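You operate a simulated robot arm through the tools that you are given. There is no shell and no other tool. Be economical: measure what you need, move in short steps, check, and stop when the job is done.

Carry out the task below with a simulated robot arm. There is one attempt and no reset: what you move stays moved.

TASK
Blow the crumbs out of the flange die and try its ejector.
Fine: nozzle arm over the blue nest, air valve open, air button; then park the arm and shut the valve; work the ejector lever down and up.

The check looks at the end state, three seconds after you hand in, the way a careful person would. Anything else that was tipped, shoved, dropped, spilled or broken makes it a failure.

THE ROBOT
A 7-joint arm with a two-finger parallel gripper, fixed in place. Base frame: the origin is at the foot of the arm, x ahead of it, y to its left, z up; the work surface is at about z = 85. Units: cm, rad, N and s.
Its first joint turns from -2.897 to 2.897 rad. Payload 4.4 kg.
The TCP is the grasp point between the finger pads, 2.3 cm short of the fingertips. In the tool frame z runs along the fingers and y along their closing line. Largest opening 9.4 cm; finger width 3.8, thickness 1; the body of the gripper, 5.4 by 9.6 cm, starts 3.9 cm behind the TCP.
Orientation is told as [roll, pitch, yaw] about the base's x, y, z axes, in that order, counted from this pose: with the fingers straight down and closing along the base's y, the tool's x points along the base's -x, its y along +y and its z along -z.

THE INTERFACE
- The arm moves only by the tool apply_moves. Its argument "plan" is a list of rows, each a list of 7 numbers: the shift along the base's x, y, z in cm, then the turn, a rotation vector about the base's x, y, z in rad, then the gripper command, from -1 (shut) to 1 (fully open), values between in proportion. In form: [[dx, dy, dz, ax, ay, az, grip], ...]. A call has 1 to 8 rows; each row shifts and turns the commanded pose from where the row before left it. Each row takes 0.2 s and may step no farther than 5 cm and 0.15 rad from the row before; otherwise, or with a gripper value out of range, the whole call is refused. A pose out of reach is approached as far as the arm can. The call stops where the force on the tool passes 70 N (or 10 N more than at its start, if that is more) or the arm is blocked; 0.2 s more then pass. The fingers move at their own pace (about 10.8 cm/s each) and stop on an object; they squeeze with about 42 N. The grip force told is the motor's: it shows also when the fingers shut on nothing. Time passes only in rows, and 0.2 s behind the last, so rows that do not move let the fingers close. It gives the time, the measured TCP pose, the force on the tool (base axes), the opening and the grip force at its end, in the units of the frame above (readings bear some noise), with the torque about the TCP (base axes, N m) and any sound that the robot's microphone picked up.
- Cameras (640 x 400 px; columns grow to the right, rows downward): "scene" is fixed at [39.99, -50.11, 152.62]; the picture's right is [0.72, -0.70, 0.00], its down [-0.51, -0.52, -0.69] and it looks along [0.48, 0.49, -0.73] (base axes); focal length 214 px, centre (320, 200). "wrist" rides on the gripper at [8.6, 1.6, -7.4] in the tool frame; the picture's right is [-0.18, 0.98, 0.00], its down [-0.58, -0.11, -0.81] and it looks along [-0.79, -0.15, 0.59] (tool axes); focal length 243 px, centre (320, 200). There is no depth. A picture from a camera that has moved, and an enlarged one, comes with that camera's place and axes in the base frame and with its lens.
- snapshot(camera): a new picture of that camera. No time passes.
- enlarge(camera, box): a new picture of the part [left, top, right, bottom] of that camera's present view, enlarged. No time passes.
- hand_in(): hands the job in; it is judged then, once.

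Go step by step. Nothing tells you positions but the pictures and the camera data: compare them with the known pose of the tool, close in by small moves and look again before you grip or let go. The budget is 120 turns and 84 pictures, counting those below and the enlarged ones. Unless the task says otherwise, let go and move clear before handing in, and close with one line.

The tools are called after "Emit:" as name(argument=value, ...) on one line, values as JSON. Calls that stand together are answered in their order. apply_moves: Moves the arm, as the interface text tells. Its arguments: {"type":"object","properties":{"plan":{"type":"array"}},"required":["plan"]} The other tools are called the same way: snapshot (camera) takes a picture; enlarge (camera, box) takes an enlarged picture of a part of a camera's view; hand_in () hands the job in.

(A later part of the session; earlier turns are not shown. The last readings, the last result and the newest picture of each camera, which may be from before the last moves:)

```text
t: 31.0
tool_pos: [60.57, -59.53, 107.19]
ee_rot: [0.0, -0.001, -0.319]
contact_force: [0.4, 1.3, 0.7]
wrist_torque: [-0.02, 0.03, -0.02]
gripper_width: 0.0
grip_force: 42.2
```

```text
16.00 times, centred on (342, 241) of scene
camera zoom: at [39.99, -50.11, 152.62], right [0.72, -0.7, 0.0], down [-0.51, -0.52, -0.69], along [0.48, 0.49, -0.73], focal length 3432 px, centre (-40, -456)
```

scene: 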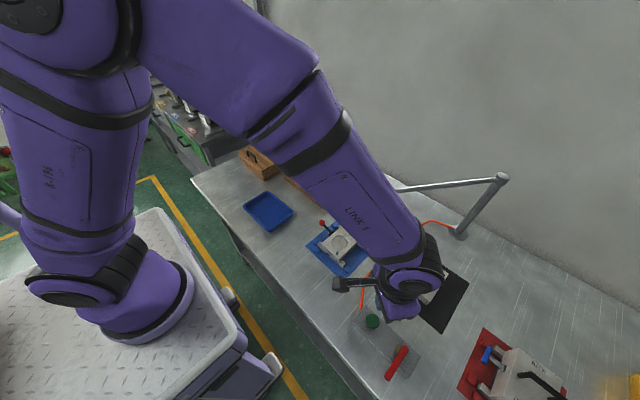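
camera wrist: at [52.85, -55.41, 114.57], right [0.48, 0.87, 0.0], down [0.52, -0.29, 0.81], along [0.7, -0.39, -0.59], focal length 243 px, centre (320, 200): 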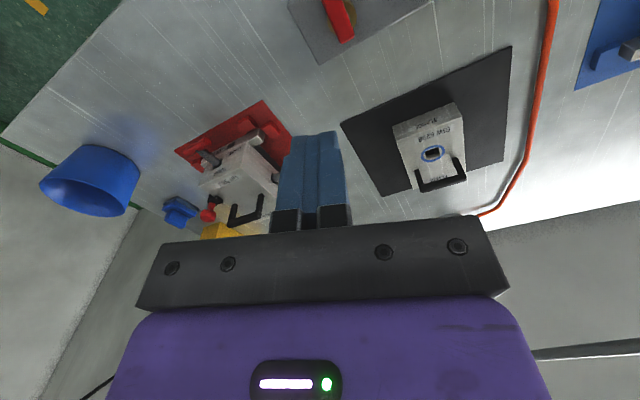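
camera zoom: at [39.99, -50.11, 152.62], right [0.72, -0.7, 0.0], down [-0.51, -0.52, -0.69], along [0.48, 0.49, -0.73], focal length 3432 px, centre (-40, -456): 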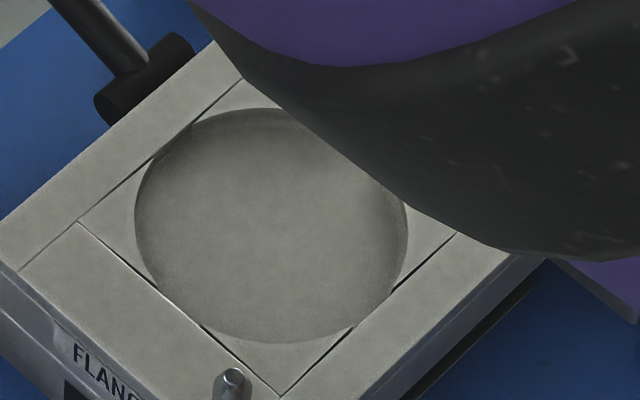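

Crumbs are gone. Next: park the arm; I'll rise and return above the knob at (76,-29).

Emit:
apply_moves(plan=[[0, 0, 4.5, 0, 0, 0, -1], [0, 0, 4.5, 0, 0, 0, -1], [0, 0, 4.5, 0, 0, 0, -1], [0, 1, 4.5, 0, 0, 0, -1], [1.5, 4, 2, 0, 0, 0.05, -1], [2, 4.3, 0, 0, 0, 0.05, 0], [2, 4.3, 0, 0, 0, 0.05, 0.1], [2, 4.3, 0, 0, 0, 0.04, 0.1]])

Emit:
apply_moves(plan=[[2, 4, 0, 0, 0, 0, 0.1], [2, 4, 0, 0, 0, 0, 0.1], [2, 3, 0, 0, 0, 0, 0.1], [1.9, 1.6, -1, 0, 0, 0, 0.1], [0, 0, 0, 0, 0, 0, 0.1]])

Emit:
snapshot(camera="wrist")

Emit:
snapshot(camera="scene")

```text
t: 32.8
tool_pos: [67.81, -42.22, 126.94]
ee_rot: [0.0, 0.0, -0.135]
contact_force: [-0.2, -0.8, -1.1]
wrist_torque: [0.05, -0.01, -0.01]
gripper_width: 5.18
grip_force: 0.0
```

```text
t: 34.0
tool_pos: [75.71, -29.19, 125.93]
ee_rot: [0.0, -0.001, -0.135]
contact_force: [0.4, 0.3, 0.5]
wrist_torque: [0.01, 0.02, 0.03]
gripper_width: 5.17
grip_force: 0.1
```

```text
41 pictures are left
camera wrist: at [67.47, -26.48, 133.26], right [0.31, 0.95, 0.0], down [0.56, -0.19, 0.81], along [0.77, -0.25, -0.59], focal length 243 px, centre (320, 200)
```

wrist: 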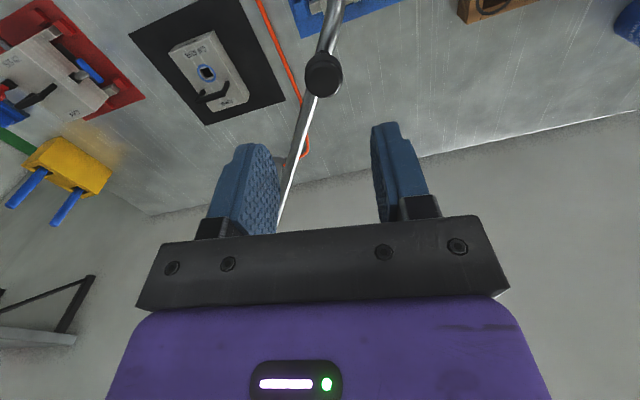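

```text
40 pictures are left
```

scene: 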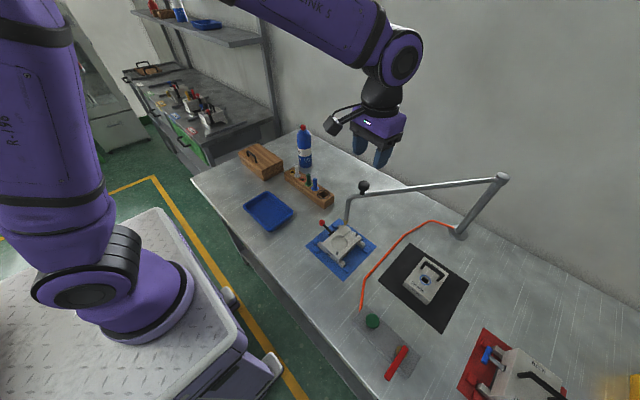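

Knob at (75.8,-28.8). Descending and gripping it.

Emit:
apply_moves(plan=[[0.15, 0.3, -3, 0, 0, 0, 0.1], [0, 0, -3, 0, 0, 0, 0.1], [0, 0, -3.2, 0, 0, 0, 0.1], [0, 0, 0, 0, 0, 0, -1], [0, 0, 0, 0, 0, 0, -1]])

```text
t: 35.2
tool_pos: [76.01, -28.91, 117.12]
ee_rot: [0.0, 0.0, -0.134]
contact_force: [0.4, 0.1, -4.8]
wrist_torque: [-0.11, -0.7, 0.07]
gripper_width: 2.72
grip_force: 45.0
```

Gripped. Swinging the arm back along the reverse arc.

Emit:
apply_moves(plan=[[1.2, 1.68, 0, 0, 0, -0.05, -1], [1.28, 1.62, 0, 0, 0, -0.05, -1], [1.35, 1.57, 0, 0, 0, -0.05, -1], [1.48, 1.47, 0, 0, 0, -0.05, -1], [1.55, 1.4, 0, 0, 0, -0.05, -1], [1.62, 1.31, 0, 0, 0, -0.05, -1], [1.69, 1.22, 0, 0, 0, -0.05, -1], [1.75, 1.14, 0, 0, 0, -0.05, -1]])

```text
t: 37.0
tool_pos: [87.79, -17.55, 116.93]
ee_rot: [0.001, 0.0, -0.535]
contact_force: [12.5, -21.2, 19.1]
wrist_torque: [-0.56, -0.65, 0.14]
gripper_width: 2.73
grip_force: 45.1
```

Slight inward pull, so I'll trim the radius a bit and continue.

Emit:
apply_moves(plan=[[1.85, 0.83, 0, 0, 0, -0.05, -1], [1.87, 0.85, 0, 0, 0, -0.05, -1], [1.9, 0.82, 0, 0, 0, -0.05, -1], [1.94, 0.75, 0, 0, 0, -0.05, -1], [1.98, 0.66, 0, 0, 0, -0.05, -1]])

Emit:
apply_moves(plan=[[2.01, 0.56, 0, 0, 0, -0.05, -1], [2.03, 0.45, 0, 0, 0, -0.05, -1]])

Emit:
enlarge(camera="scene", box=[340, 110, 520, 250])

```text
t: 38.2
tool_pos: [97.48, -13.02, 116.87]
ee_rot: [0.0, 0.003, -0.779]
contact_force: [-4.7, 17.3, 4.8]
wrist_torque: [0.3, -0.18, 0.29]
gripper_width: 2.72
grip_force: 45.1
```

```text
t: 38.8
tool_pos: [101.38, -12.14, 116.8]
ee_rot: [-0.001, 0.001, -0.883]
contact_force: [-22.1, 23.5, 4.4]
wrist_torque: [0.51, 0.47, 0.08]
gripper_width: 2.76
grip_force: 44.9
```

```text
2.86 times, centred on (430, 180) of scene
camera zoom: at [39.99, -50.11, 152.62], right [0.72, -0.7, 0.0], down [-0.51, -0.52, -0.69], along [0.48, 0.49, -0.73], focal length 613 px, centre (6, 257)
```

zoom: 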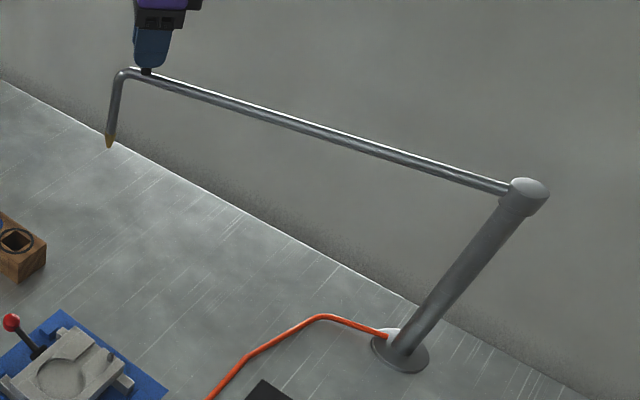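

The arm is back exactly where it began, apparently at its stop. Releasing, rising and backing away.

Emit:
apply_moves(plan=[[0, 0, 0, 0, 0, 0, 0.1], [0, 0, 0, 0, 0, 0, 0.1], [0, 0, 3, 0, 0, 0, 0.1], [0, 0, 4, 0, 0, 0, 0.1], [-2, 0, 4, 0, 0, 0, 0.1], [-4.5, -2, 0, 0, 0, 0, 0], [-4.5, -2, 0, 0, 0, 0, 0], [-4.5, -2, 0, 0, 0, 0, 0]])

Emit:
enlarge(camera="scene", box=[340, 110, 520, 250])

```text
t: 40.6
tool_pos: [86.11, -18.47, 127.74]
ee_rot: [-0.002, 0.002, -0.881]
contact_force: [1.3, 1.5, -1.2]
wrist_torque: [-0.05, 0.1, 0.01]
gripper_width: 4.71
grip_force: 0.1
```

```text
2.86 times, centred on (430, 180) of scene
camera zoom: at [39.99, -50.11, 152.62], right [0.72, -0.7, 0.0], down [-0.51, -0.52, -0.69], along [0.48, 0.49, -0.73], focal length 613 px, centre (6, 257)
```

zoom: 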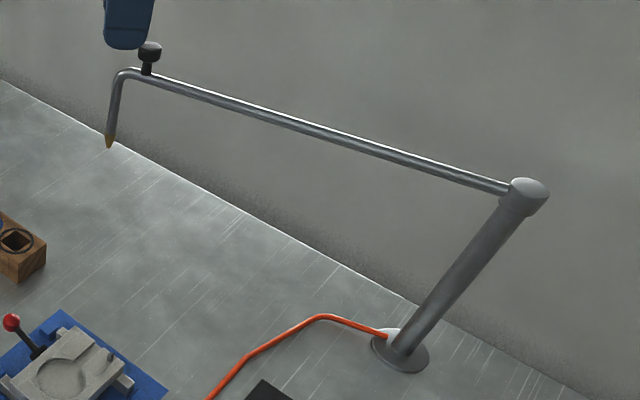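

Nozzle arm is parked. Now back to the valve handle (points to -x, tip near (52.5,-57)), turning the wrist as before.

Emit:
apply_moves(plan=[[-2, -2.4, -0.7, 0, 0, -0.141, 0], [-2, -2.4, -0.7, 0, 0, -0.141, 0], [-2, -2.4, -0.7, 0, 0, -0.141, 0], [-2, -2.4, -0.7, 0, 0, -0.141, 0], [-2, -2.4, -0.7, 0, 0, -0.141, 0], [-2, -2.4, -0.7, 0, 0, -0.141, 0], [-2, -2.4, -0.7, 0, 0, -0.141, 0], [-2, -2.4, -0.7, 0, 0, -0.141, 0]])

Emit:
apply_moves(plan=[[-2, -2.4, -2, 0, 0, -0.141, 0], [-2, -2.4, -2, 0, 0, -0.141, 0], [-2, -2.4, -2, 0, 0, -0.141, 0], [-2, -2.4, -2, 0, 0, -0.141, 0], [-2, -2.4, -2, 0, 0, -0.141, 0], [-2, -2.4, -2, 0, 0, -0.141, 0], [-2, -2.4, -2, 0, 0, -0.141, 0], [-1.7, -2.2, -2, 0, 0, -0.141, 0]])

Emit:
snapshot(camera="wrist")

Emit:
snapshot(camera="scene")

```text
t: 42.4
tool_pos: [69.72, -37.75, 122.22]
ee_rot: [-0.001, -0.001, -2.014]
contact_force: [-0.2, 0.6, -0.5]
wrist_torque: [0.0, -0.01, -0.01]
gripper_width: 4.75
grip_force: 0.1
```

```text
t: 44.2
tool_pos: [54.25, -56.81, 105.81]
ee_rot: [0.001, 0.0, -3.141]
contact_force: [0.3, 0.3, 0.5]
wrist_torque: [0.02, 0.01, -0.02]
gripper_width: 4.69
grip_force: 0.0
```

```text
37 pictures are left
camera wrist: at [63.0, -58.51, 113.25], right [-0.18, -0.98, 0.0], down [-0.58, 0.11, 0.81], along [-0.79, 0.15, -0.59], focal length 243 px, centre (320, 200)
```

wrist: 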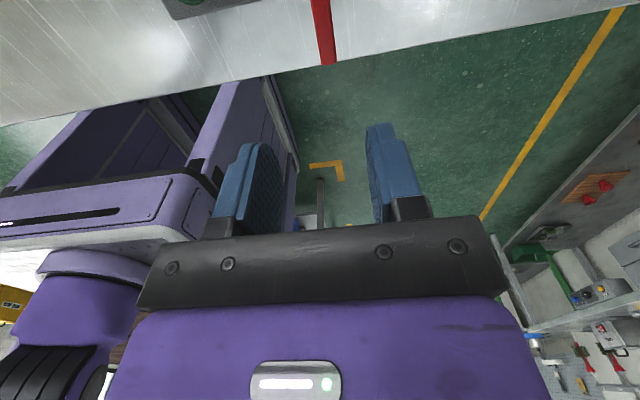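

```text
36 pictures are left
```

scene: 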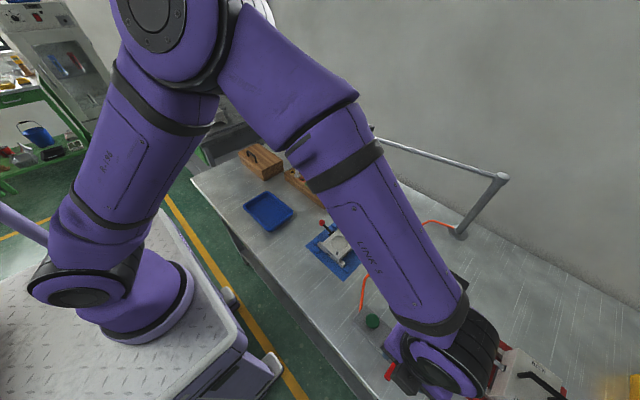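

Handle tip at (52.6,-57.3). Descending around it and gripping.

Emit:
apply_moves(plan=[[0, -0.2, -4, 0, 0, 0, 0], [0, 0, -4, 0, 0, 0, 0], [0, 0, -4, 0, 0, 0, 0], [0, 0, -2.3, 0, 0, 0, 0], [0, 0, 0, 0, 0, 0, -1], [0, 0, 0, 0, 0, 0, -1]])

Emit:
snapshot(camera="wrist")

```text
t: 45.6
tool_pos: [54.18, -57.36, 91.95]
ee_rot: [0.006, 0.002, 3.14]
contact_force: [5.2, -46.4, -5.6]
wrist_torque: [-0.18, -0.65, -1.61]
gripper_width: 1.39
grip_force: 45.4
```

```text
35 pictures are left
camera wrist: at [62.89, -59.0, 99.31], right [-0.19, -0.98, 0.01], down [-0.58, 0.11, 0.8], along [-0.79, 0.15, -0.59], focal length 243 px, centre (320, 200)
```

wrist: 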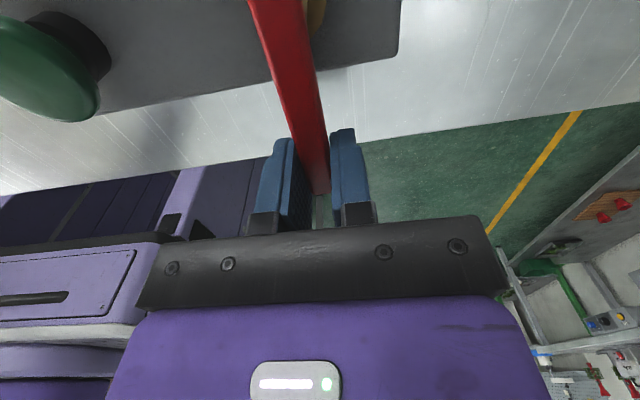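

Gripped. Turning it back (reverse arc).

Emit:
apply_moves(plan=[[0.05, -0.67, 0, 0, 0, 0.1, -1], [0.11, -0.66, 0, 0, 0, 0.1, -1], [0.18, -0.645, 0, 0, 0, 0.1, -1], [0.24, -0.625, 0, 0, 0, 0.1, -1], [0.3, -0.6, 0, 0, 0, 0.1, -1], [0.36, -0.565, 0, 0, 0, 0.1, -1]])

```text
t: 47.0
tool_pos: [55.33, -61.01, 91.95]
ee_rot: [0.003, -0.001, -2.539]
contact_force: [-14.3, -36.5, 6.3]
wrist_torque: [-0.2, 0.08, -1.4]
gripper_width: 1.35
grip_force: 44.8
```

Emit:
apply_moves(plan=[[0.45, -0.65, 0, 0, 0, 0.1, -1], [0.48, -0.55, 0, 0, 0, 0.1, -1], [0.52, -0.43, 0, 0, 0, 0.1, -1], [0.56, -0.38, 0, 0, 0, 0.1, -1], [0.59, -0.32, 0, 0, 0, 0.1, -1], [0.615, -0.26, 0, 0, 0, 0.1, -1]])

```text
t: 48.4
tool_pos: [58.51, -63.27, 91.79]
ee_rot: [-0.002, 0.002, -1.938]
contact_force: [-32.6, -4.5, 2.6]
wrist_torque: [0.09, 0.11, 1.77]
gripper_width: 1.47
grip_force: 45.2
```

Emit:
apply_moves(plan=[[0.55, -0.2, 0, 0, 0, 0.12, -1], [0.62, -0.13, 0, 0, 0, 0.12, -1], [0.62, -0.07, 0, 0, 0, 0.1, -1], [0.5, 0, 0, 0, 0, 0.05, -1]])

Emit:
snapshot(camera="wrist")

```text
t: 49.4
tool_pos: [60.73, -63.42, 91.89]
ee_rot: [-0.002, 0.004, -1.549]
contact_force: [-42.4, 21.5, 2.4]
wrist_torque: [-0.35, 0.19, 0.62]
gripper_width: 1.38
grip_force: 44.8
```

```text
34 pictures are left
camera wrist: at [62.17, -54.97, 99.28], right [0.99, -0.16, 0.0], down [-0.09, -0.59, 0.8], along [-0.13, -0.79, -0.59], focal length 243 px, centre (320, 200)
```

wrist: 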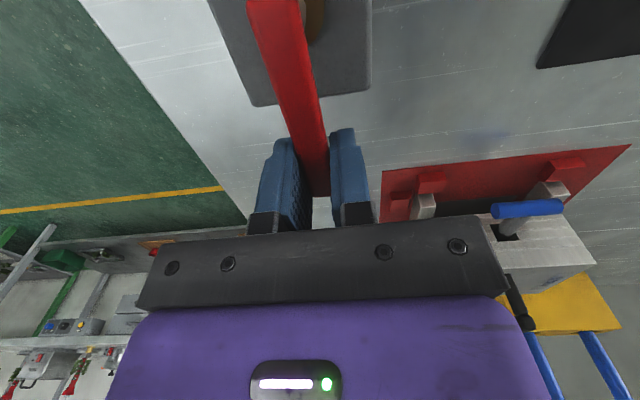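

The handle is back at its original stop. A small extra nudge, then release, rise, and check.

Emit:
apply_moves(plan=[[0.2, 0, 0, 0, 0, 0, -1], [0, 0, 0, 0, 0, 0, 0], [0, 0, 0, 0, 0, 0, 0], [0, 0, 4, 0, 0, 0, 0], [0, 0, 5, 0, 0, 0.1, 0], [0, 0, 5, 0, 0, 0.15, 0], [0, 0, 5, 0, 0, 0.15, -1], [0, 2, 4, 0, 0, 0.15, -1]])

Emit:
apply_moves(plan=[[0, 4, 1, 0, 0, 0.15, -1], [0, 4, 1, 0, 0, 0.15, -1], [0, 4, 1, 0, 0, 0.15, -1], [0, 4, 0, 0, 0, 0.15, -1], [0, 4, 0, 0, 0, 0.15, -1], [0, 4, 0, 0, 0, 0.15, -1], [0, 4, 0, 0, 0, 0.13, -1]])

Emit:
snapshot(camera="scene")

Emit:
snapshot(camera="wrist")

```text
t: 51.2
tool_pos: [61.35, -61.7, 114.88]
ee_rot: [0.0, 0.001, -0.998]
contact_force: [0.8, 0.0, -1.1]
wrist_torque: [0.04, -0.01, 0.0]
gripper_width: 0.01
grip_force: 42.2
```

```text
t: 52.8
tool_pos: [61.07, -33.68, 117.86]
ee_rot: [0.0, 0.0, 0.032]
contact_force: [-0.7, 0.1, 0.8]
wrist_torque: [0.01, 0.02, -0.01]
gripper_width: 0.0
grip_force: 42.1
```

```text
33 pictures are left
```

scene: 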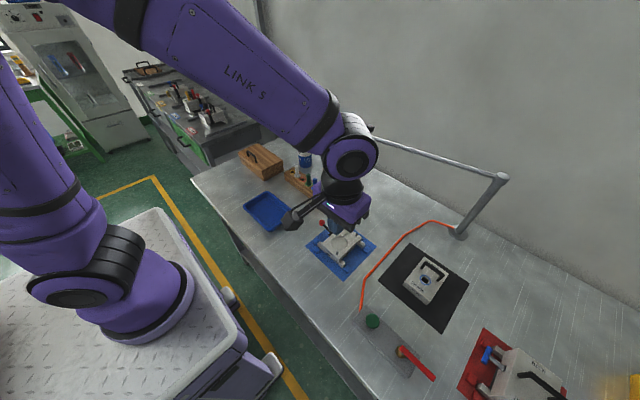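

```text
32 pictures are left
camera wrist: at [52.41, -32.38, 125.28], right [0.15, 0.99, 0.0], down [0.58, -0.09, 0.81], along [0.8, -0.12, -0.59], focal length 243 px, centre (320, 200)
```

wrist: 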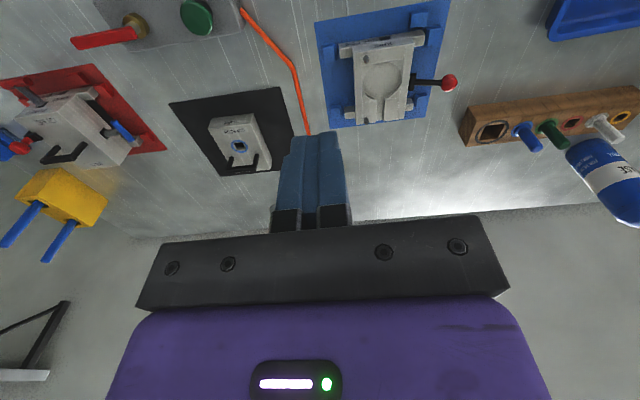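

Valve is shut again. Next, the ejector lever: red ball triangulates to (73,-17.2,91.3), pivoting on the die's +y side in the y-z plane. I'll hover over it with fingers closing along x.

Emit:
apply_moves(plan=[[1.5, 2.1, 0, 0, 0, -0.145, -0.1], [1.5, 2.1, 0, 0, 0, -0.145, -0.1], [1.5, 2.1, 0, 0, 0, -0.145, -0.1], [1.5, 2.1, 0, 0, 0, -0.145, -0.1], [1.5, 2.1, -2, 0, 0, -0.145, -0.1], [1.5, 2.1, -2, 0, 0, -0.145, -0.1], [1.5, 2.1, -2, 0, 0, -0.145, -0.1], [1.5, 1.8, -2, 0, 0, -0.145, -0.1]])

Emit:
apply_moves(plan=[[0, 0, -1.5, 0, 0, -0.145, -0.1], [0, 0, -1.5, 0, 0, -0.145, -0.1], [0, 0, -1.5, 0, 0, -0.145, -0.1], [0, 0, 0, 0, 0, 0, -0.1]])

Emit:
snapshot(camera="wrist")

Emit:
enlarge(camera="scene", box=[270, 170, 400, 280])

```text
t: 54.6
tool_pos: [73.41, -17.23, 109.86]
ee_rot: [0.001, -0.001, -1.133]
contact_force: [-0.3, 0.2, -0.3]
wrist_torque: [0.03, 0.0, 0.02]
gripper_width: 4.24
grip_force: 0.1
```

```text
t: 55.6
tool_pos: [73.32, -17.16, 105.34]
ee_rot: [-0.001, 0.001, -1.566]
contact_force: [-0.8, 0.6, 0.1]
wrist_torque: [-0.01, 0.01, 0.02]
gripper_width: 4.23
grip_force: 0.0
```

```text
31 pictures are left
camera wrist: at [74.9, -8.51, 112.78], right [0.98, -0.18, 0.0], down [-0.11, -0.58, 0.81], along [-0.15, -0.79, -0.59], focal length 243 px, centre (320, 200)
```

wrist: 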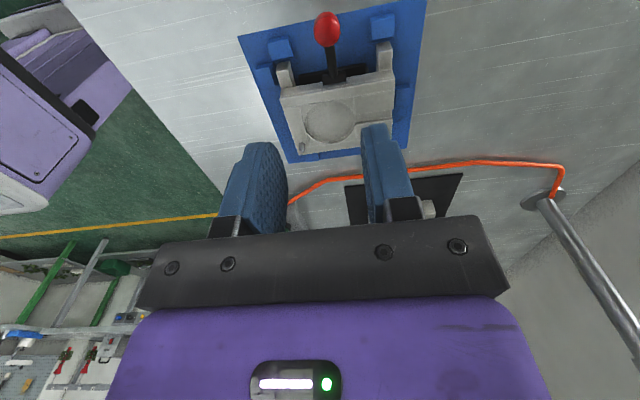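

```text
3.64 times, centred on (335, 225) of scene
camera zoom: at [39.99, -50.11, 152.62], right [0.72, -0.7, 0.0], down [-0.51, -0.52, -0.69], along [0.48, 0.49, -0.73], focal length 780 px, centre (266, 109)
```

zoom: 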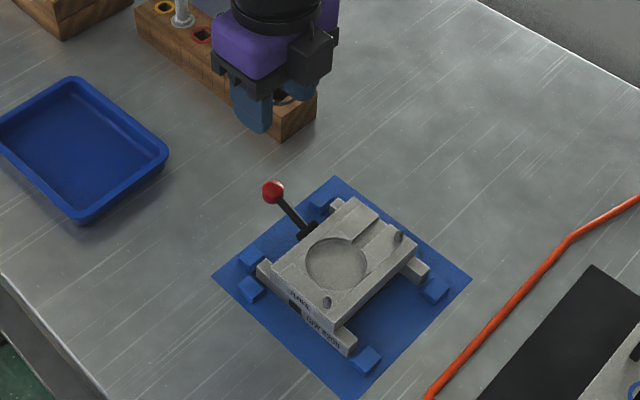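

Refined ball estimate: (74.0,-16.4,~89.7). Descending partway with a look.

Emit:
apply_moves(plan=[[0.6, 0.5, -4, 0, 0, 0, -0.1], [0, 0, -4, 0, 0, 0, -0.1], [0, 0, -3, 0, 0, 0, -0.1], [0, 0, 0, 0, 0, 0, -0.1]])

Emit:
snapshot(camera="wrist")

Emit:
enlarge(camera="scene", box=[290, 180, 390, 270])

```text
t: 56.6
tool_pos: [74.01, -16.26, 94.27]
ee_rot: [0.0, 0.0, -1.566]
contact_force: [0.7, -0.5, -1.0]
wrist_torque: [-0.04, -0.03, -0.01]
gripper_width: 4.25
grip_force: 0.0
```

```text
29 pictures are left
camera wrist: at [75.6, -7.64, 101.59], right [0.98, -0.18, 0.0], down [-0.11, -0.58, 0.81], along [-0.14, -0.79, -0.59], focal length 243 px, centre (320, 200)
```

wrist: 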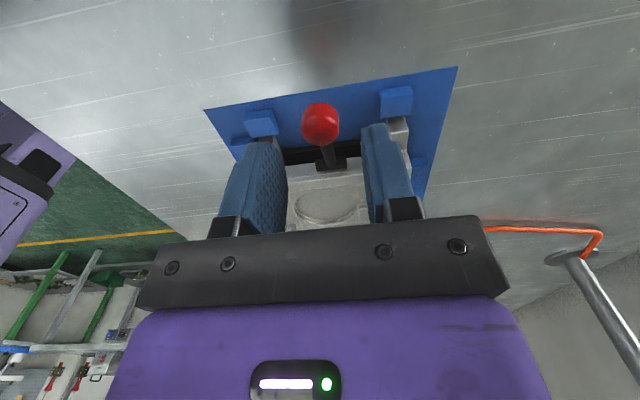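

```text
4.44 times, centred on (340, 225) of scene
camera zoom: at [39.99, -50.11, 152.62], right [0.72, -0.7, 0.0], down [-0.51, -0.52, -0.69], along [0.48, 0.49, -0.73], focal length 953 px, centre (231, 89)
```

zoom: 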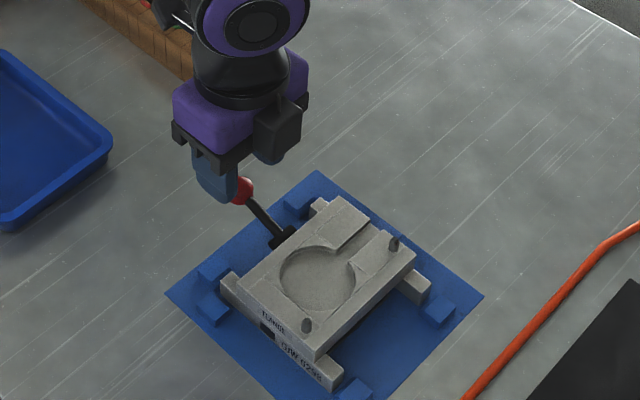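

Ball at (74.0,-16.4,89.5), pivot about (74,-21.3,87.8). I'll grip the ball near the fingertips so there's room to swing down above the bench.

Emit:
apply_moves(plan=[[0, -0.1, -2, 0, 0, 0, -0.1], [0, 0, -1.4, 0, 0, 0, -0.1], [0, 0, 0, 0, 0, 0, -1], [0, 0, 0, 0, 0, 0, -1]])

Emit:
snapshot(camera="wrist")

Emit:
enlarge(camera="scene", box=[300, 190, 380, 260])

```text
t: 57.6
tool_pos: [73.85, -16.67, 90.92]
ee_rot: [-0.001, 0.001, -1.566]
contact_force: [-0.7, 0.0, -0.9]
wrist_torque: [0.21, 0.03, -0.03]
gripper_width: 2.04
grip_force: 42.3
```

```text
27 pictures are left
camera wrist: at [75.43, -8.02, 98.3], right [0.98, -0.18, 0.0], down [-0.1, -0.58, 0.81], along [-0.14, -0.79, -0.59], focal length 243 px, centre (320, 200)
```

wrist: 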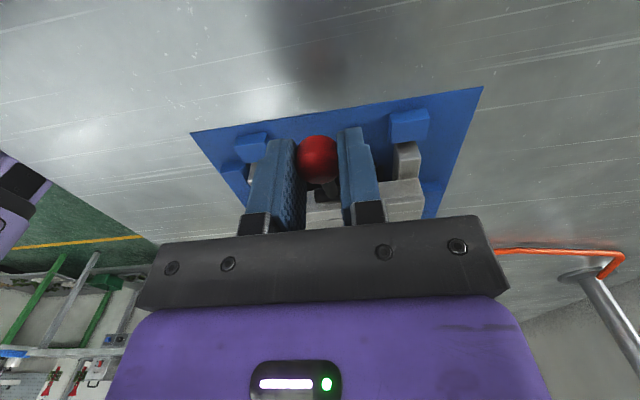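

```text
5.71 times, centred on (340, 225) of scene
camera zoom: at [39.99, -50.11, 152.62], right [0.72, -0.7, 0.0], down [-0.51, -0.52, -0.69], along [0.48, 0.49, -0.73], focal length 1226 px, centre (206, 57)
```

zoom: 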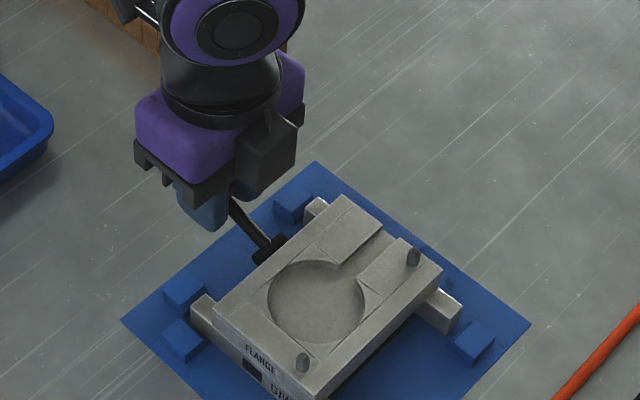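

Ball gripped (2.0 cm). Moving it down in small steps, watching force and sound.

Emit:
apply_moves(plan=[[0, 0.12, -0.5, 0, 0, 0, -1], [0, 0.1, -0.5, 0, 0, 0, -1], [0, 0.05, -0.5, 0, 0, 0, -1]])

```text
t: 58.4
tool_pos: [73.85, -16.45, 89.55]
ee_rot: [0.0, 0.0, -1.568]
contact_force: [1.9, 0.2, 19.0]
wrist_torque: [-0.92, -0.06, -0.04]
gripper_width: 2.1
grip_force: 42.0
```

Emit:
apply_moves(plan=[[0, 0.02, -0.5, 0, 0, 0, -1], [0, -0.02, -0.5, 0, 0, 0, -1]])

Emit:
enlarge(camera="scene", box=[300, 190, 380, 260])

Emit:
snapshot(camera="wrist")

```text
t: 59.0
tool_pos: [73.89, -16.35, 88.54]
ee_rot: [0.001, 0.0, -1.564]
contact_force: [5.2, 0.8, 17.7]
wrist_torque: [-0.87, 0.0, 0.0]
gripper_width: 2.08
grip_force: 41.7
```

```text
5.71 times, centred on (340, 225) of scene
camera zoom: at [39.99, -50.11, 152.62], right [0.72, -0.7, 0.0], down [-0.51, -0.52, -0.69], along [0.48, 0.49, -0.73], focal length 1226 px, centre (206, 57)
```

zoom: 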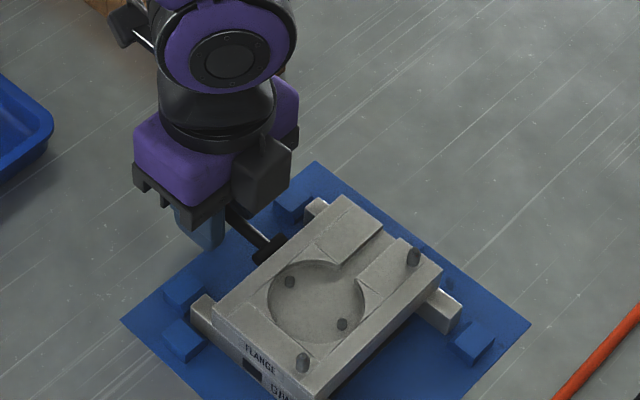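

```text
24 pictures are left
camera wrist: at [75.4, -7.74, 95.91], right [0.98, -0.18, 0.0], down [-0.11, -0.58, 0.81], along [-0.14, -0.79, -0.59], focal length 243 px, centre (320, 200)
```

wrist: 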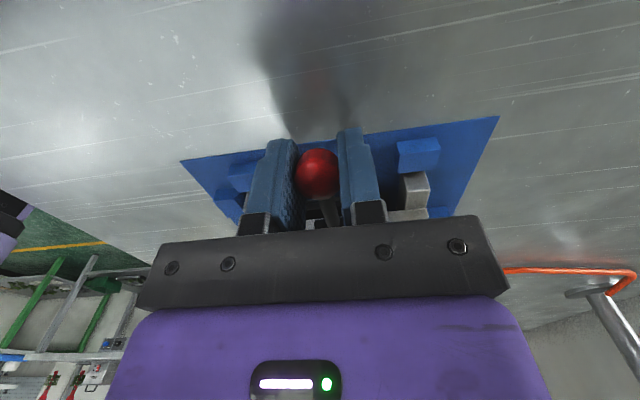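

The ejector pins are rising in the pocket. Continuing down toward the stop.

Emit:
apply_moves(plan=[[0, -0.02, -0.4, 0, 0, 0, -1], [0, -0.05, -0.3, 0, 0, 0, -1]])

Emit:
enlarge(camera="scene", box=[300, 190, 380, 260])

```text
t: 59.6
tool_pos: [73.73, -16.49, 87.84]
ee_rot: [0.001, -0.001, -1.563]
contact_force: [5.1, 10.2, 15.9]
wrist_torque: [-0.77, -0.01, 0.02]
gripper_width: 2.07
grip_force: 42.2
```

```text
5.71 times, centred on (340, 225) of scene
camera zoom: at [39.99, -50.11, 152.62], right [0.72, -0.7, 0.0], down [-0.51, -0.52, -0.69], along [0.48, 0.49, -0.73], focal length 1226 px, centre (206, 57)
```

zoom: 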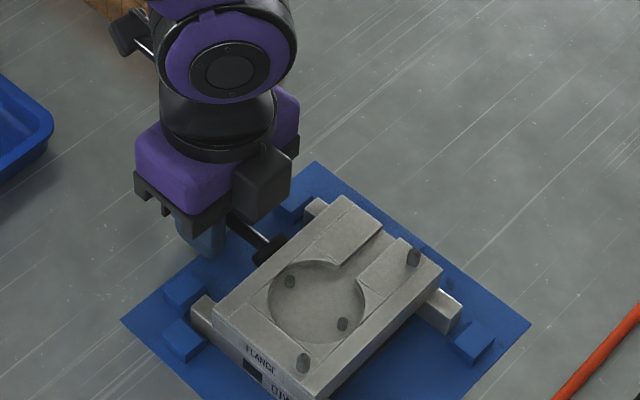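

The pins are up but I haven't felt a hard stop, and the fingertips are near the bench. I'll release, rise, and see whether the lever stays, then press the ball from above.

Emit:
apply_moves(plan=[[0, 0, 0, 0, 0, 0, -0.36], [0, 0, 0, 0, 0, 0, -0.36], [0, 0.3, 3, 0, 0, 0, -0.36], [0, 0, 2.5, 0, 0, 0, -0.36]])

Emit:
snapshot(camera="wrist")

Emit:
enlarge(camera="scene", box=[300, 190, 380, 260])

```text
t: 60.6
tool_pos: [73.54, -16.19, 93.32]
ee_rot: [0.0, 0.001, -1.565]
contact_force: [-0.5, 0.0, 0.5]
wrist_torque: [-0.01, 0.04, -0.02]
gripper_width: 2.99
grip_force: 0.1
```

```text
22 pictures are left
camera wrist: at [75.28, -7.56, 100.73], right [0.98, -0.18, 0.0], down [-0.11, -0.58, 0.81], along [-0.14, -0.79, -0.59], focal length 243 px, centre (320, 200)
```

wrist: 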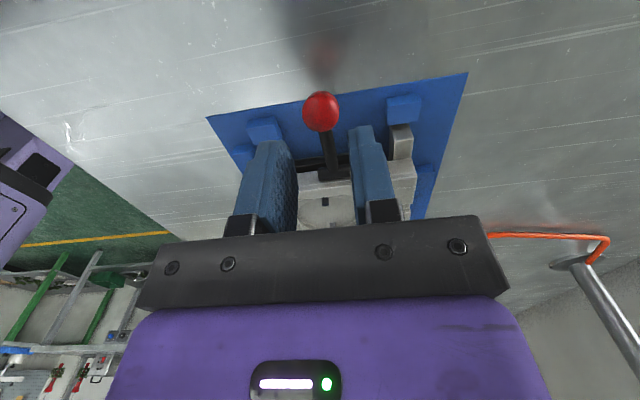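

```text
5.71 times, centred on (340, 225) of scene
camera zoom: at [39.99, -50.11, 152.62], right [0.72, -0.7, 0.0], down [-0.51, -0.52, -0.69], along [0.48, 0.49, -0.73], focal length 1226 px, centre (206, 57)
```

zoom: 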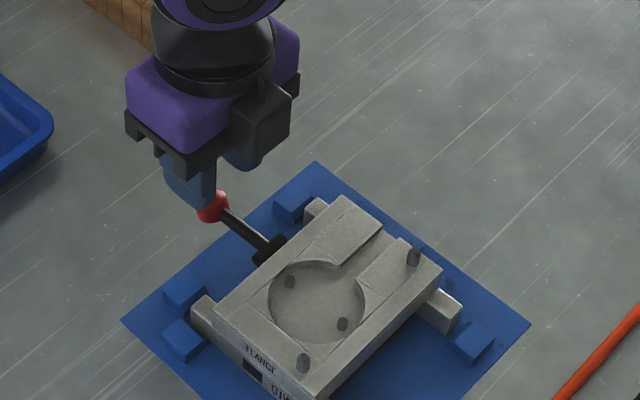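

The lever stays put, roughly horizontal with the ball at z≈87.5. I'll close the fingers and press it further from above.

Emit:
apply_moves(plan=[[0.2, 0, 0, 0, 0, 0, -1], [0.1, 0, -1.6, 0, 0, 0, -1], [0, 0, -0.8, 0, 0, 0, -1], [0, 0, -0.5, 0, 0, 0, -1], [0, 0, -0.5, 0, 0, 0, -1]])

Emit:
apply_moves(plan=[[0, 0, -0.3, 0, 0, 0, -1], [0, 0, -0.3, 0, 0, 0, -1]])

Emit:
enlarge(camera="scene", box=[300, 190, 380, 260])

```text
t: 61.8
tool_pos: [74.07, -16.07, 90.13]
ee_rot: [0.001, 0.0, -1.564]
contact_force: [0.3, 12.1, 23.1]
wrist_torque: [0.12, 0.07, 0.06]
gripper_width: 0.0
grip_force: 42.0
```

```text
t: 62.5
tool_pos: [74.31, -16.08, 89.73]
ee_rot: [0.007, 0.0, -1.564]
contact_force: [-3.8, 9.5, 24.1]
wrist_torque: [-0.22, 0.21, -0.08]
gripper_width: 0.0
grip_force: 42.3
stopped in row 2: the force on the tool passed its limit at 74 N (the readings are from after the stop); the commanded pose is now the measured one
```

```text
5.71 times, centred on (340, 225) of scene
camera zoom: at [39.99, -50.11, 152.62], right [0.72, -0.7, 0.0], down [-0.51, -0.52, -0.69], along [0.48, 0.49, -0.73], focal length 1226 px, centre (206, 57)
```

zoom: 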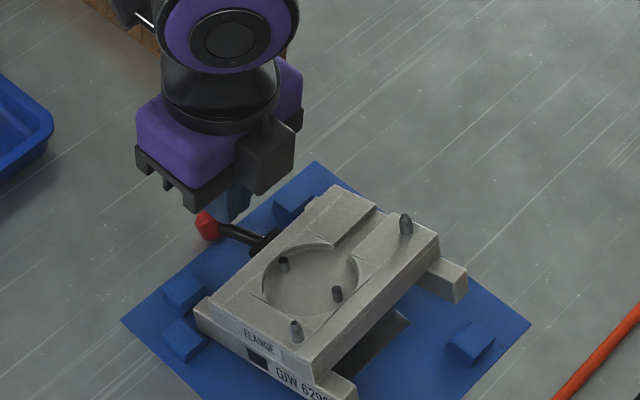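

The stop was reached and the die is tilting under the press; lifting off straight away so it settles back.

Emit:
apply_moves(plan=[[0, 0, 0.3, 0, 0, 0, -1], [0, 0, 0.3, 0, 0, 0, -1], [0, 0, 0.4, 0, 0, 0, -1], [0, 0, 1, 0, 0, 0, -1], [0, 0, 3, 0, 0, 0, -1]])

Emit:
enlarge(camera="scene", box=[290, 200, 410, 290])

Emit:
snapshot(camera="wrist")

```text
t: 63.7
tool_pos: [74.32, -16.43, 94.46]
ee_rot: [0.006, -0.001, -1.566]
contact_force: [0.0, -0.4, -0.6]
wrist_torque: [0.0, 0.0, 0.03]
gripper_width: 0.0
grip_force: 41.7
```

```text
4.44 times, centred on (350, 245) of scene
camera zoom: at [39.99, -50.11, 152.62], right [0.72, -0.7, 0.0], down [-0.51, -0.52, -0.69], along [0.48, 0.49, -0.73], focal length 953 px, centre (187, 0)
```

zoom: 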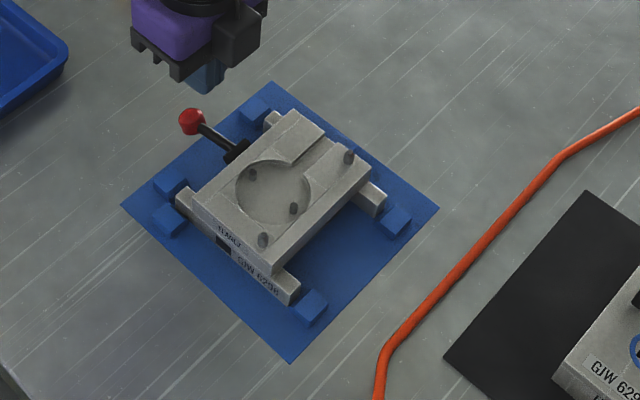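

```text
18 pictures are left
camera wrist: at [75.9, -7.68, 101.91], right [0.98, -0.18, 0.01], down [-0.11, -0.58, 0.81], along [-0.14, -0.79, -0.59], focal length 243 px, centre (320, 200)
```

wrist: 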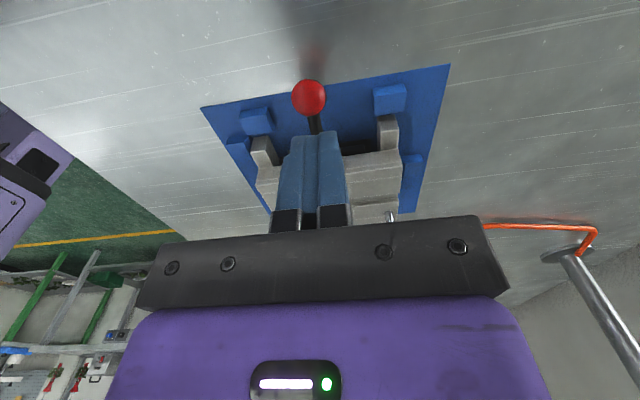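

The die settled back into its seat, pins up, lever fully down. Now grip the ball and raise the lever gently.

Emit:
apply_moves(plan=[[-0.5, 0.1, 0, 0, 0, 0, -0.1], [0, 0, -2, 0, 0, 0, -0.1], [0, 0, -2, 0, 0, 0, -0.1], [0, 0, -1.5, 0, 0, 0, -0.1], [0, 0, 0, 0, 0, 0, -1], [0, 0, 0, 0, 0, 0, -1]])

Emit:
apply_moves(plan=[[0, 0, 0.4, 0, 0, 0, -1], [0, -0.03, 0.4, 0, 0, 0, -1], [0, -0.06, 0.4, 0, 0, 0, -1]])

Emit:
enlarge(camera="scene", box=[290, 200, 410, 290])

```text
t: 65.1
tool_pos: [73.76, -16.21, 89.0]
ee_rot: [0.006, -0.002, -1.565]
contact_force: [-0.4, -0.9, -0.4]
wrist_torque: [0.09, 0.0, 0.0]
gripper_width: 2.07
grip_force: 42.0
```

```text
t: 65.9
tool_pos: [73.89, -16.28, 90.42]
ee_rot: [0.007, 0.001, -1.564]
contact_force: [-0.2, 3.4, 2.4]
wrist_torque: [-0.2, 0.0, 0.02]
gripper_width: 0.61
grip_force: 27.9
```

```text
4.44 times, centred on (350, 245) of scene
camera zoom: at [39.99, -50.11, 152.62], right [0.72, -0.7, 0.0], down [-0.51, -0.52, -0.69], along [0.48, 0.49, -0.73], focal length 953 px, centre (187, 0)
```

zoom: 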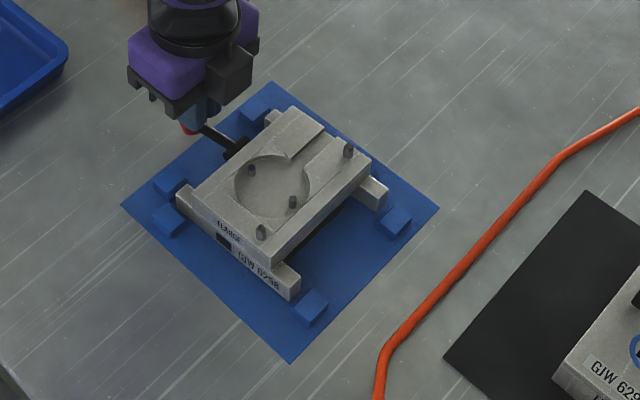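

The pads slipped over the ball top. I'll lift off, reopen and grip lower on the ball.

Emit:
apply_moves(plan=[[0, 0, 0, 0, 0, 0, -0.1], [0, 0, 2, 0, 0, 0, -0.1], [0, 0, 2, 0, 0, 0, -0.1]])

Emit:
enlarge(camera="scene", box=[290, 200, 410, 290])

Emit:
snapshot(camera="wrist")

```text
t: 66.7
tool_pos: [73.6, -16.21, 94.44]
ee_rot: [0.003, -0.002, -1.566]
contact_force: [0.4, -0.1, 0.8]
wrist_torque: [0.02, -0.01, 0.0]
gripper_width: 4.23
grip_force: 0.1
```

```text
4.44 times, centred on (350, 245) of scene
camera zoom: at [39.99, -50.11, 152.62], right [0.72, -0.7, 0.0], down [-0.51, -0.52, -0.69], along [0.48, 0.49, -0.73], focal length 953 px, centre (187, 0)
```

zoom: 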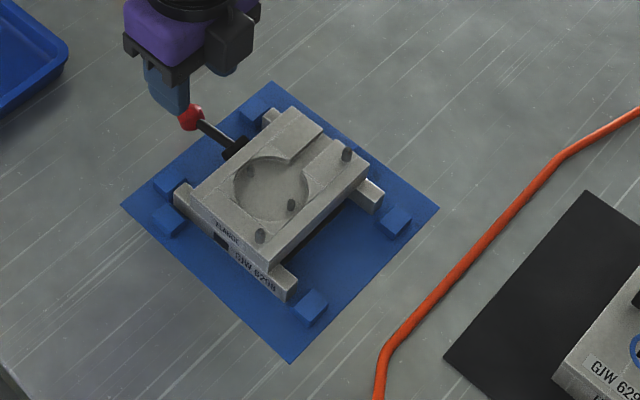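

```text
15 pictures are left
camera wrist: at [75.21, -7.62, 101.83], right [0.98, -0.18, 0.0], down [-0.11, -0.58, 0.81], along [-0.14, -0.79, -0.59], focal length 243 px, centre (320, 200)
```

wrist: 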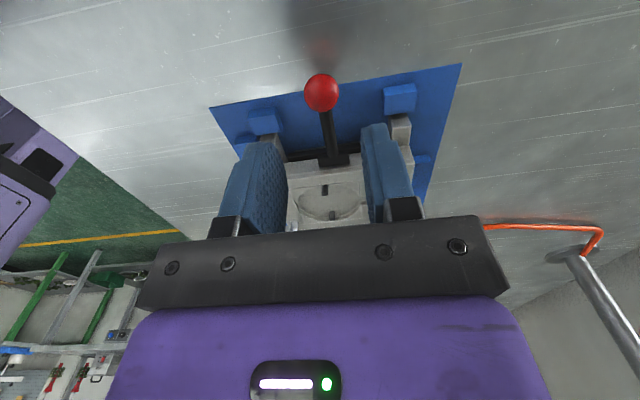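

The ball sits at (73.8,-16.0,87.0); the die is shifted maybe 2–3 mm but still between its locators. Regripping lower on the ball.

Emit:
apply_moves(plan=[[0.2, 0.1, -2.5, 0, 0, 0, -0.1], [0, 0, -2.5, 0, 0, 0, -0.1], [0, 0, -1.2, 0, 0, 0, -0.1], [0, 0, -0.5, 0, 0, 0, -0.1], [0, 0, 0, 0, 0, 0, -1], [0, 0, 0, 0, 0, 0, -1]])

```text
t: 68.1
tool_pos: [73.87, -16.08, 87.56]
ee_rot: [0.005, -0.003, -1.565]
contact_force: [1.1, 0.9, 0.4]
wrist_torque: [0.15, 0.0, -0.02]
gripper_width: 2.07
grip_force: 42.7
```

Emit:
apply_moves(plan=[[0, 0, 0.3, 0, 0, 0, -1], [0, 0, 0.3, 0, 0, 0, -1], [0, -0.02, 0.3, 0, 0, 0, -1]])

Emit:
enlarge(camera="scene", box=[290, 200, 410, 290])

```text
t: 68.9
tool_pos: [73.87, -16.14, 88.45]
ee_rot: [0.005, -0.001, -1.564]
contact_force: [0.0, -0.5, -6.9]
wrist_torque: [0.7, 0.02, -0.02]
gripper_width: 2.07
grip_force: 41.4
```

```text
4.44 times, centred on (350, 245) of scene
camera zoom: at [39.99, -50.11, 152.62], right [0.72, -0.7, 0.0], down [-0.51, -0.52, -0.69], along [0.48, 0.49, -0.73], focal length 953 px, centre (187, 0)
```

zoom: 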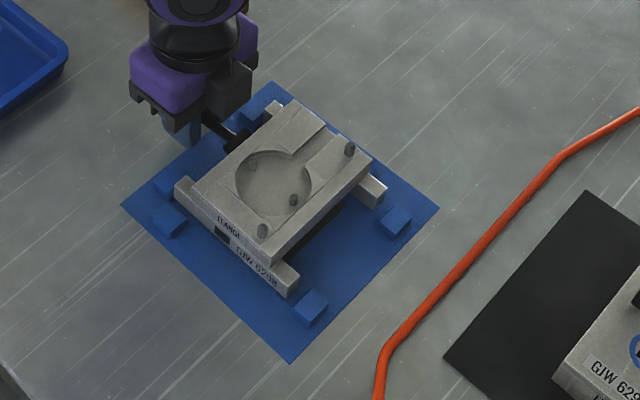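

The flat pads lock the ball against rotating, so straight lifting tips the die instead. I'll ease down, then turn the tool about the lever's pivot as it rises.

Emit:
apply_moves(plan=[[0, 0, -0.4, 0, 0, 0, -1], [0, 0, -0.3, 0, 0, 0, -1], [0, -0.05, 0.3, 0.08, 0, 0, -1], [0, -0.08, 0.38, 0.08, 0, 0, -1]])

Emit:
enlarge(camera="scene", box=[290, 200, 410, 290])

```text
t: 69.9
tool_pos: [74.12, -16.02, 88.49]
ee_rot: [0.005, 0.157, -1.564]
contact_force: [-0.3, -0.7, -4.7]
wrist_torque: [0.19, 0.11, 0.02]
gripper_width: 2.04
grip_force: 41.7
```

```text
4.44 times, centred on (350, 245) of scene
camera zoom: at [39.99, -50.11, 152.62], right [0.72, -0.7, 0.0], down [-0.51, -0.52, -0.69], along [0.48, 0.49, -0.73], focal length 953 px, centre (187, 0)
```

zoom: 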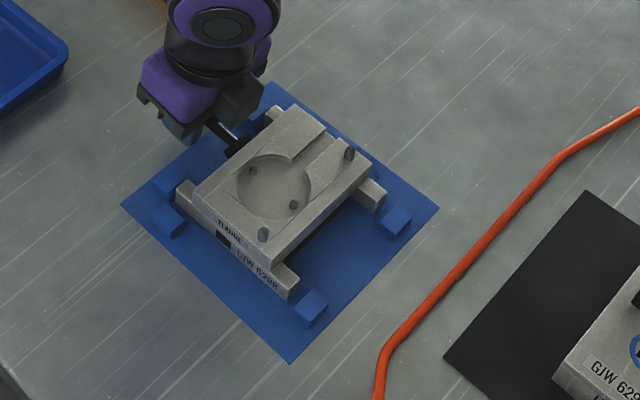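

Emit:
apply_moves(plan=[[0, -0.08, 0.3, 0.1, 0, 0, -1], [0, -0.08, 0.3, 0.1, 0, 0, -1]])

Emit:
enlarge(camera="scene", box=[290, 200, 410, 290])

```text
t: 70.5
tool_pos: [74.08, -16.47, 89.13]
ee_rot: [0.009, 0.359, -1.564]
contact_force: [0.6, -4.8, 18.7]
wrist_torque: [-0.92, -0.03, 0.0]
gripper_width: 2.06
grip_force: 42.2
```

```text
4.44 times, centred on (350, 245) of scene
camera zoom: at [39.99, -50.11, 152.62], right [0.72, -0.7, 0.0], down [-0.51, -0.52, -0.69], along [0.48, 0.49, -0.73], focal length 953 px, centre (187, 0)
```

zoom: 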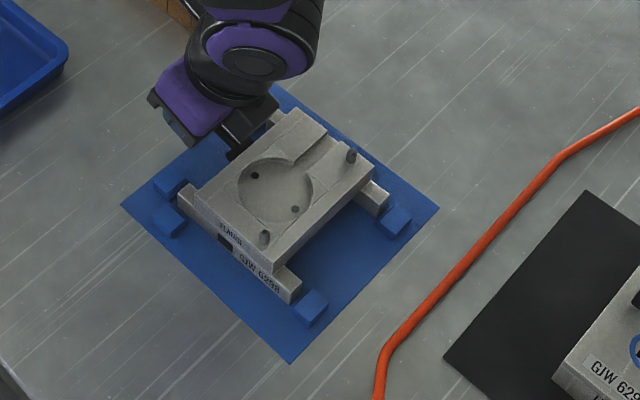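

The pins are dropping, so the lever is coming up. Two more steps.

Emit:
apply_moves(plan=[[0, -0.1, 0.5, 0.08, 0, 0, -1], [0, -0.12, 0.45, 0.08, 0, 0, -1]])

Emit:
enlarge(camera="scene", box=[290, 200, 410, 290])

```text
t: 71.1
tool_pos: [74.01, -16.62, 90.05]
ee_rot: [0.008, 0.52, -1.565]
contact_force: [-1.0, -0.1, 4.2]
wrist_torque: [-1.17, 0.01, 0.02]
gripper_width: 2.06
grip_force: 42.1
```

```text
4.44 times, centred on (350, 245) of scene
camera zoom: at [39.99, -50.11, 152.62], right [0.72, -0.7, 0.0], down [-0.51, -0.52, -0.69], along [0.48, 0.49, -0.73], focal length 953 px, centre (187, 0)
```

zoom: 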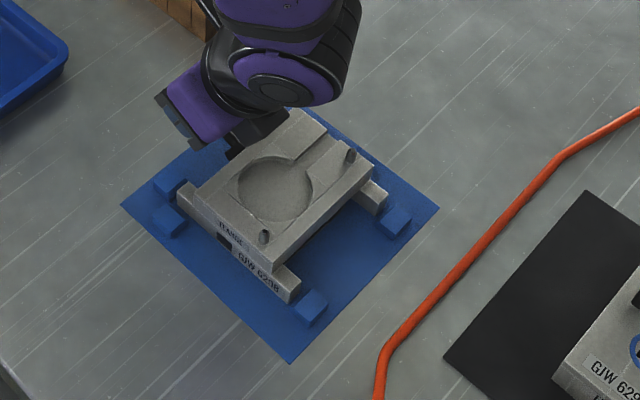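

Pins are flush. One more small step to be sure the lever is fully up, then release and back off along the tilted tool axis.

Emit:
apply_moves(plan=[[0, -0.12, 0.35, 0.07, 0, 0, -1]])

Emit:
enlarge(camera="scene", box=[300, 190, 380, 260])

```text
t: 71.5
tool_pos: [73.94, -16.79, 90.36]
ee_rot: [0.009, 0.589, -1.564]
contact_force: [0.5, 0.6, 5.5]
wrist_torque: [-1.18, -0.01, -0.02]
gripper_width: 2.05
grip_force: 42.2
```

```text
5.71 times, centred on (340, 225) of scene
camera zoom: at [39.99, -50.11, 152.62], right [0.72, -0.7, 0.0], down [-0.51, -0.52, -0.69], along [0.48, 0.49, -0.73], focal length 1226 px, centre (206, 57)
```

zoom: 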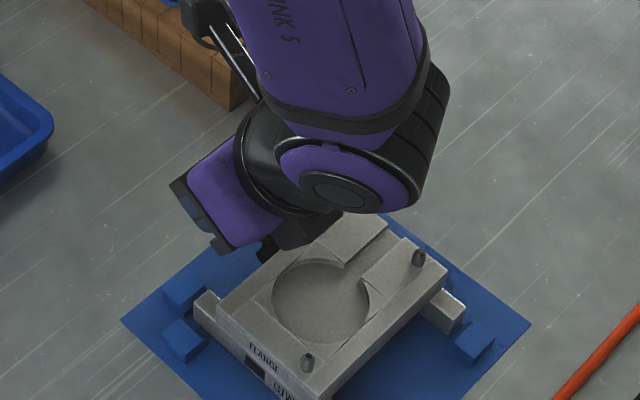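

Torque no longer grows, so the lever is at its upper stop. Releasing and rising straight up, then undoing the tilt.

Emit:
apply_moves(plan=[[0, 0, 0, 0, 0, 0, -0.1], [0, 0, 0, 0, 0, 0, -0.1], [0, 0, 2, 0, 0, 0, -0.1], [0, 0, 3, 0, 0, 0, -0.1], [0, 0, 4, -0.14, 0, 0, -0.1], [0, 0, 4, -0.15, 0, 0, -0.1], [0, 0, 4, -0.15, 0, 0, -0.1], [0, 0, 4, -0.15, 0, 0, -0.1]])

Emit:
snapshot(camera="wrist")

Emit:
enlarge(camera="scene", box=[290, 200, 410, 290])

```text
t: 73.3
tool_pos: [74.05, -16.96, 111.43]
ee_rot: [0.005, -0.004, -1.568]
contact_force: [1.5, -0.4, -0.3]
wrist_torque: [0.02, 0.03, -0.02]
gripper_width: 4.25
grip_force: 0.1
```

```text
9 pictures are left
camera wrist: at [75.61, -8.28, 118.87], right [0.98, -0.18, 0.01], down [-0.11, -0.58, 0.81], along [-0.14, -0.79, -0.59], focal length 243 px, centre (320, 200)
```

wrist: 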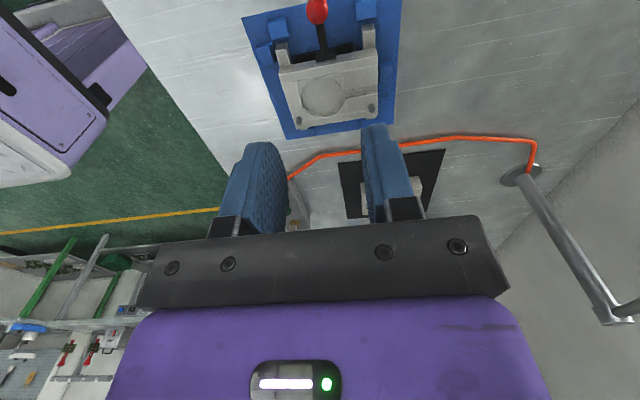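

```text
4.44 times, centred on (350, 245) of scene
camera zoom: at [39.99, -50.11, 152.62], right [0.72, -0.7, 0.0], down [-0.51, -0.52, -0.69], along [0.48, 0.49, -0.73], focal length 953 px, centre (187, 0)
```

zoom: 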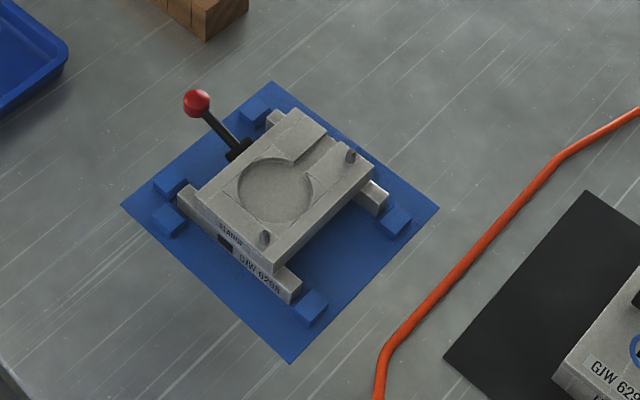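

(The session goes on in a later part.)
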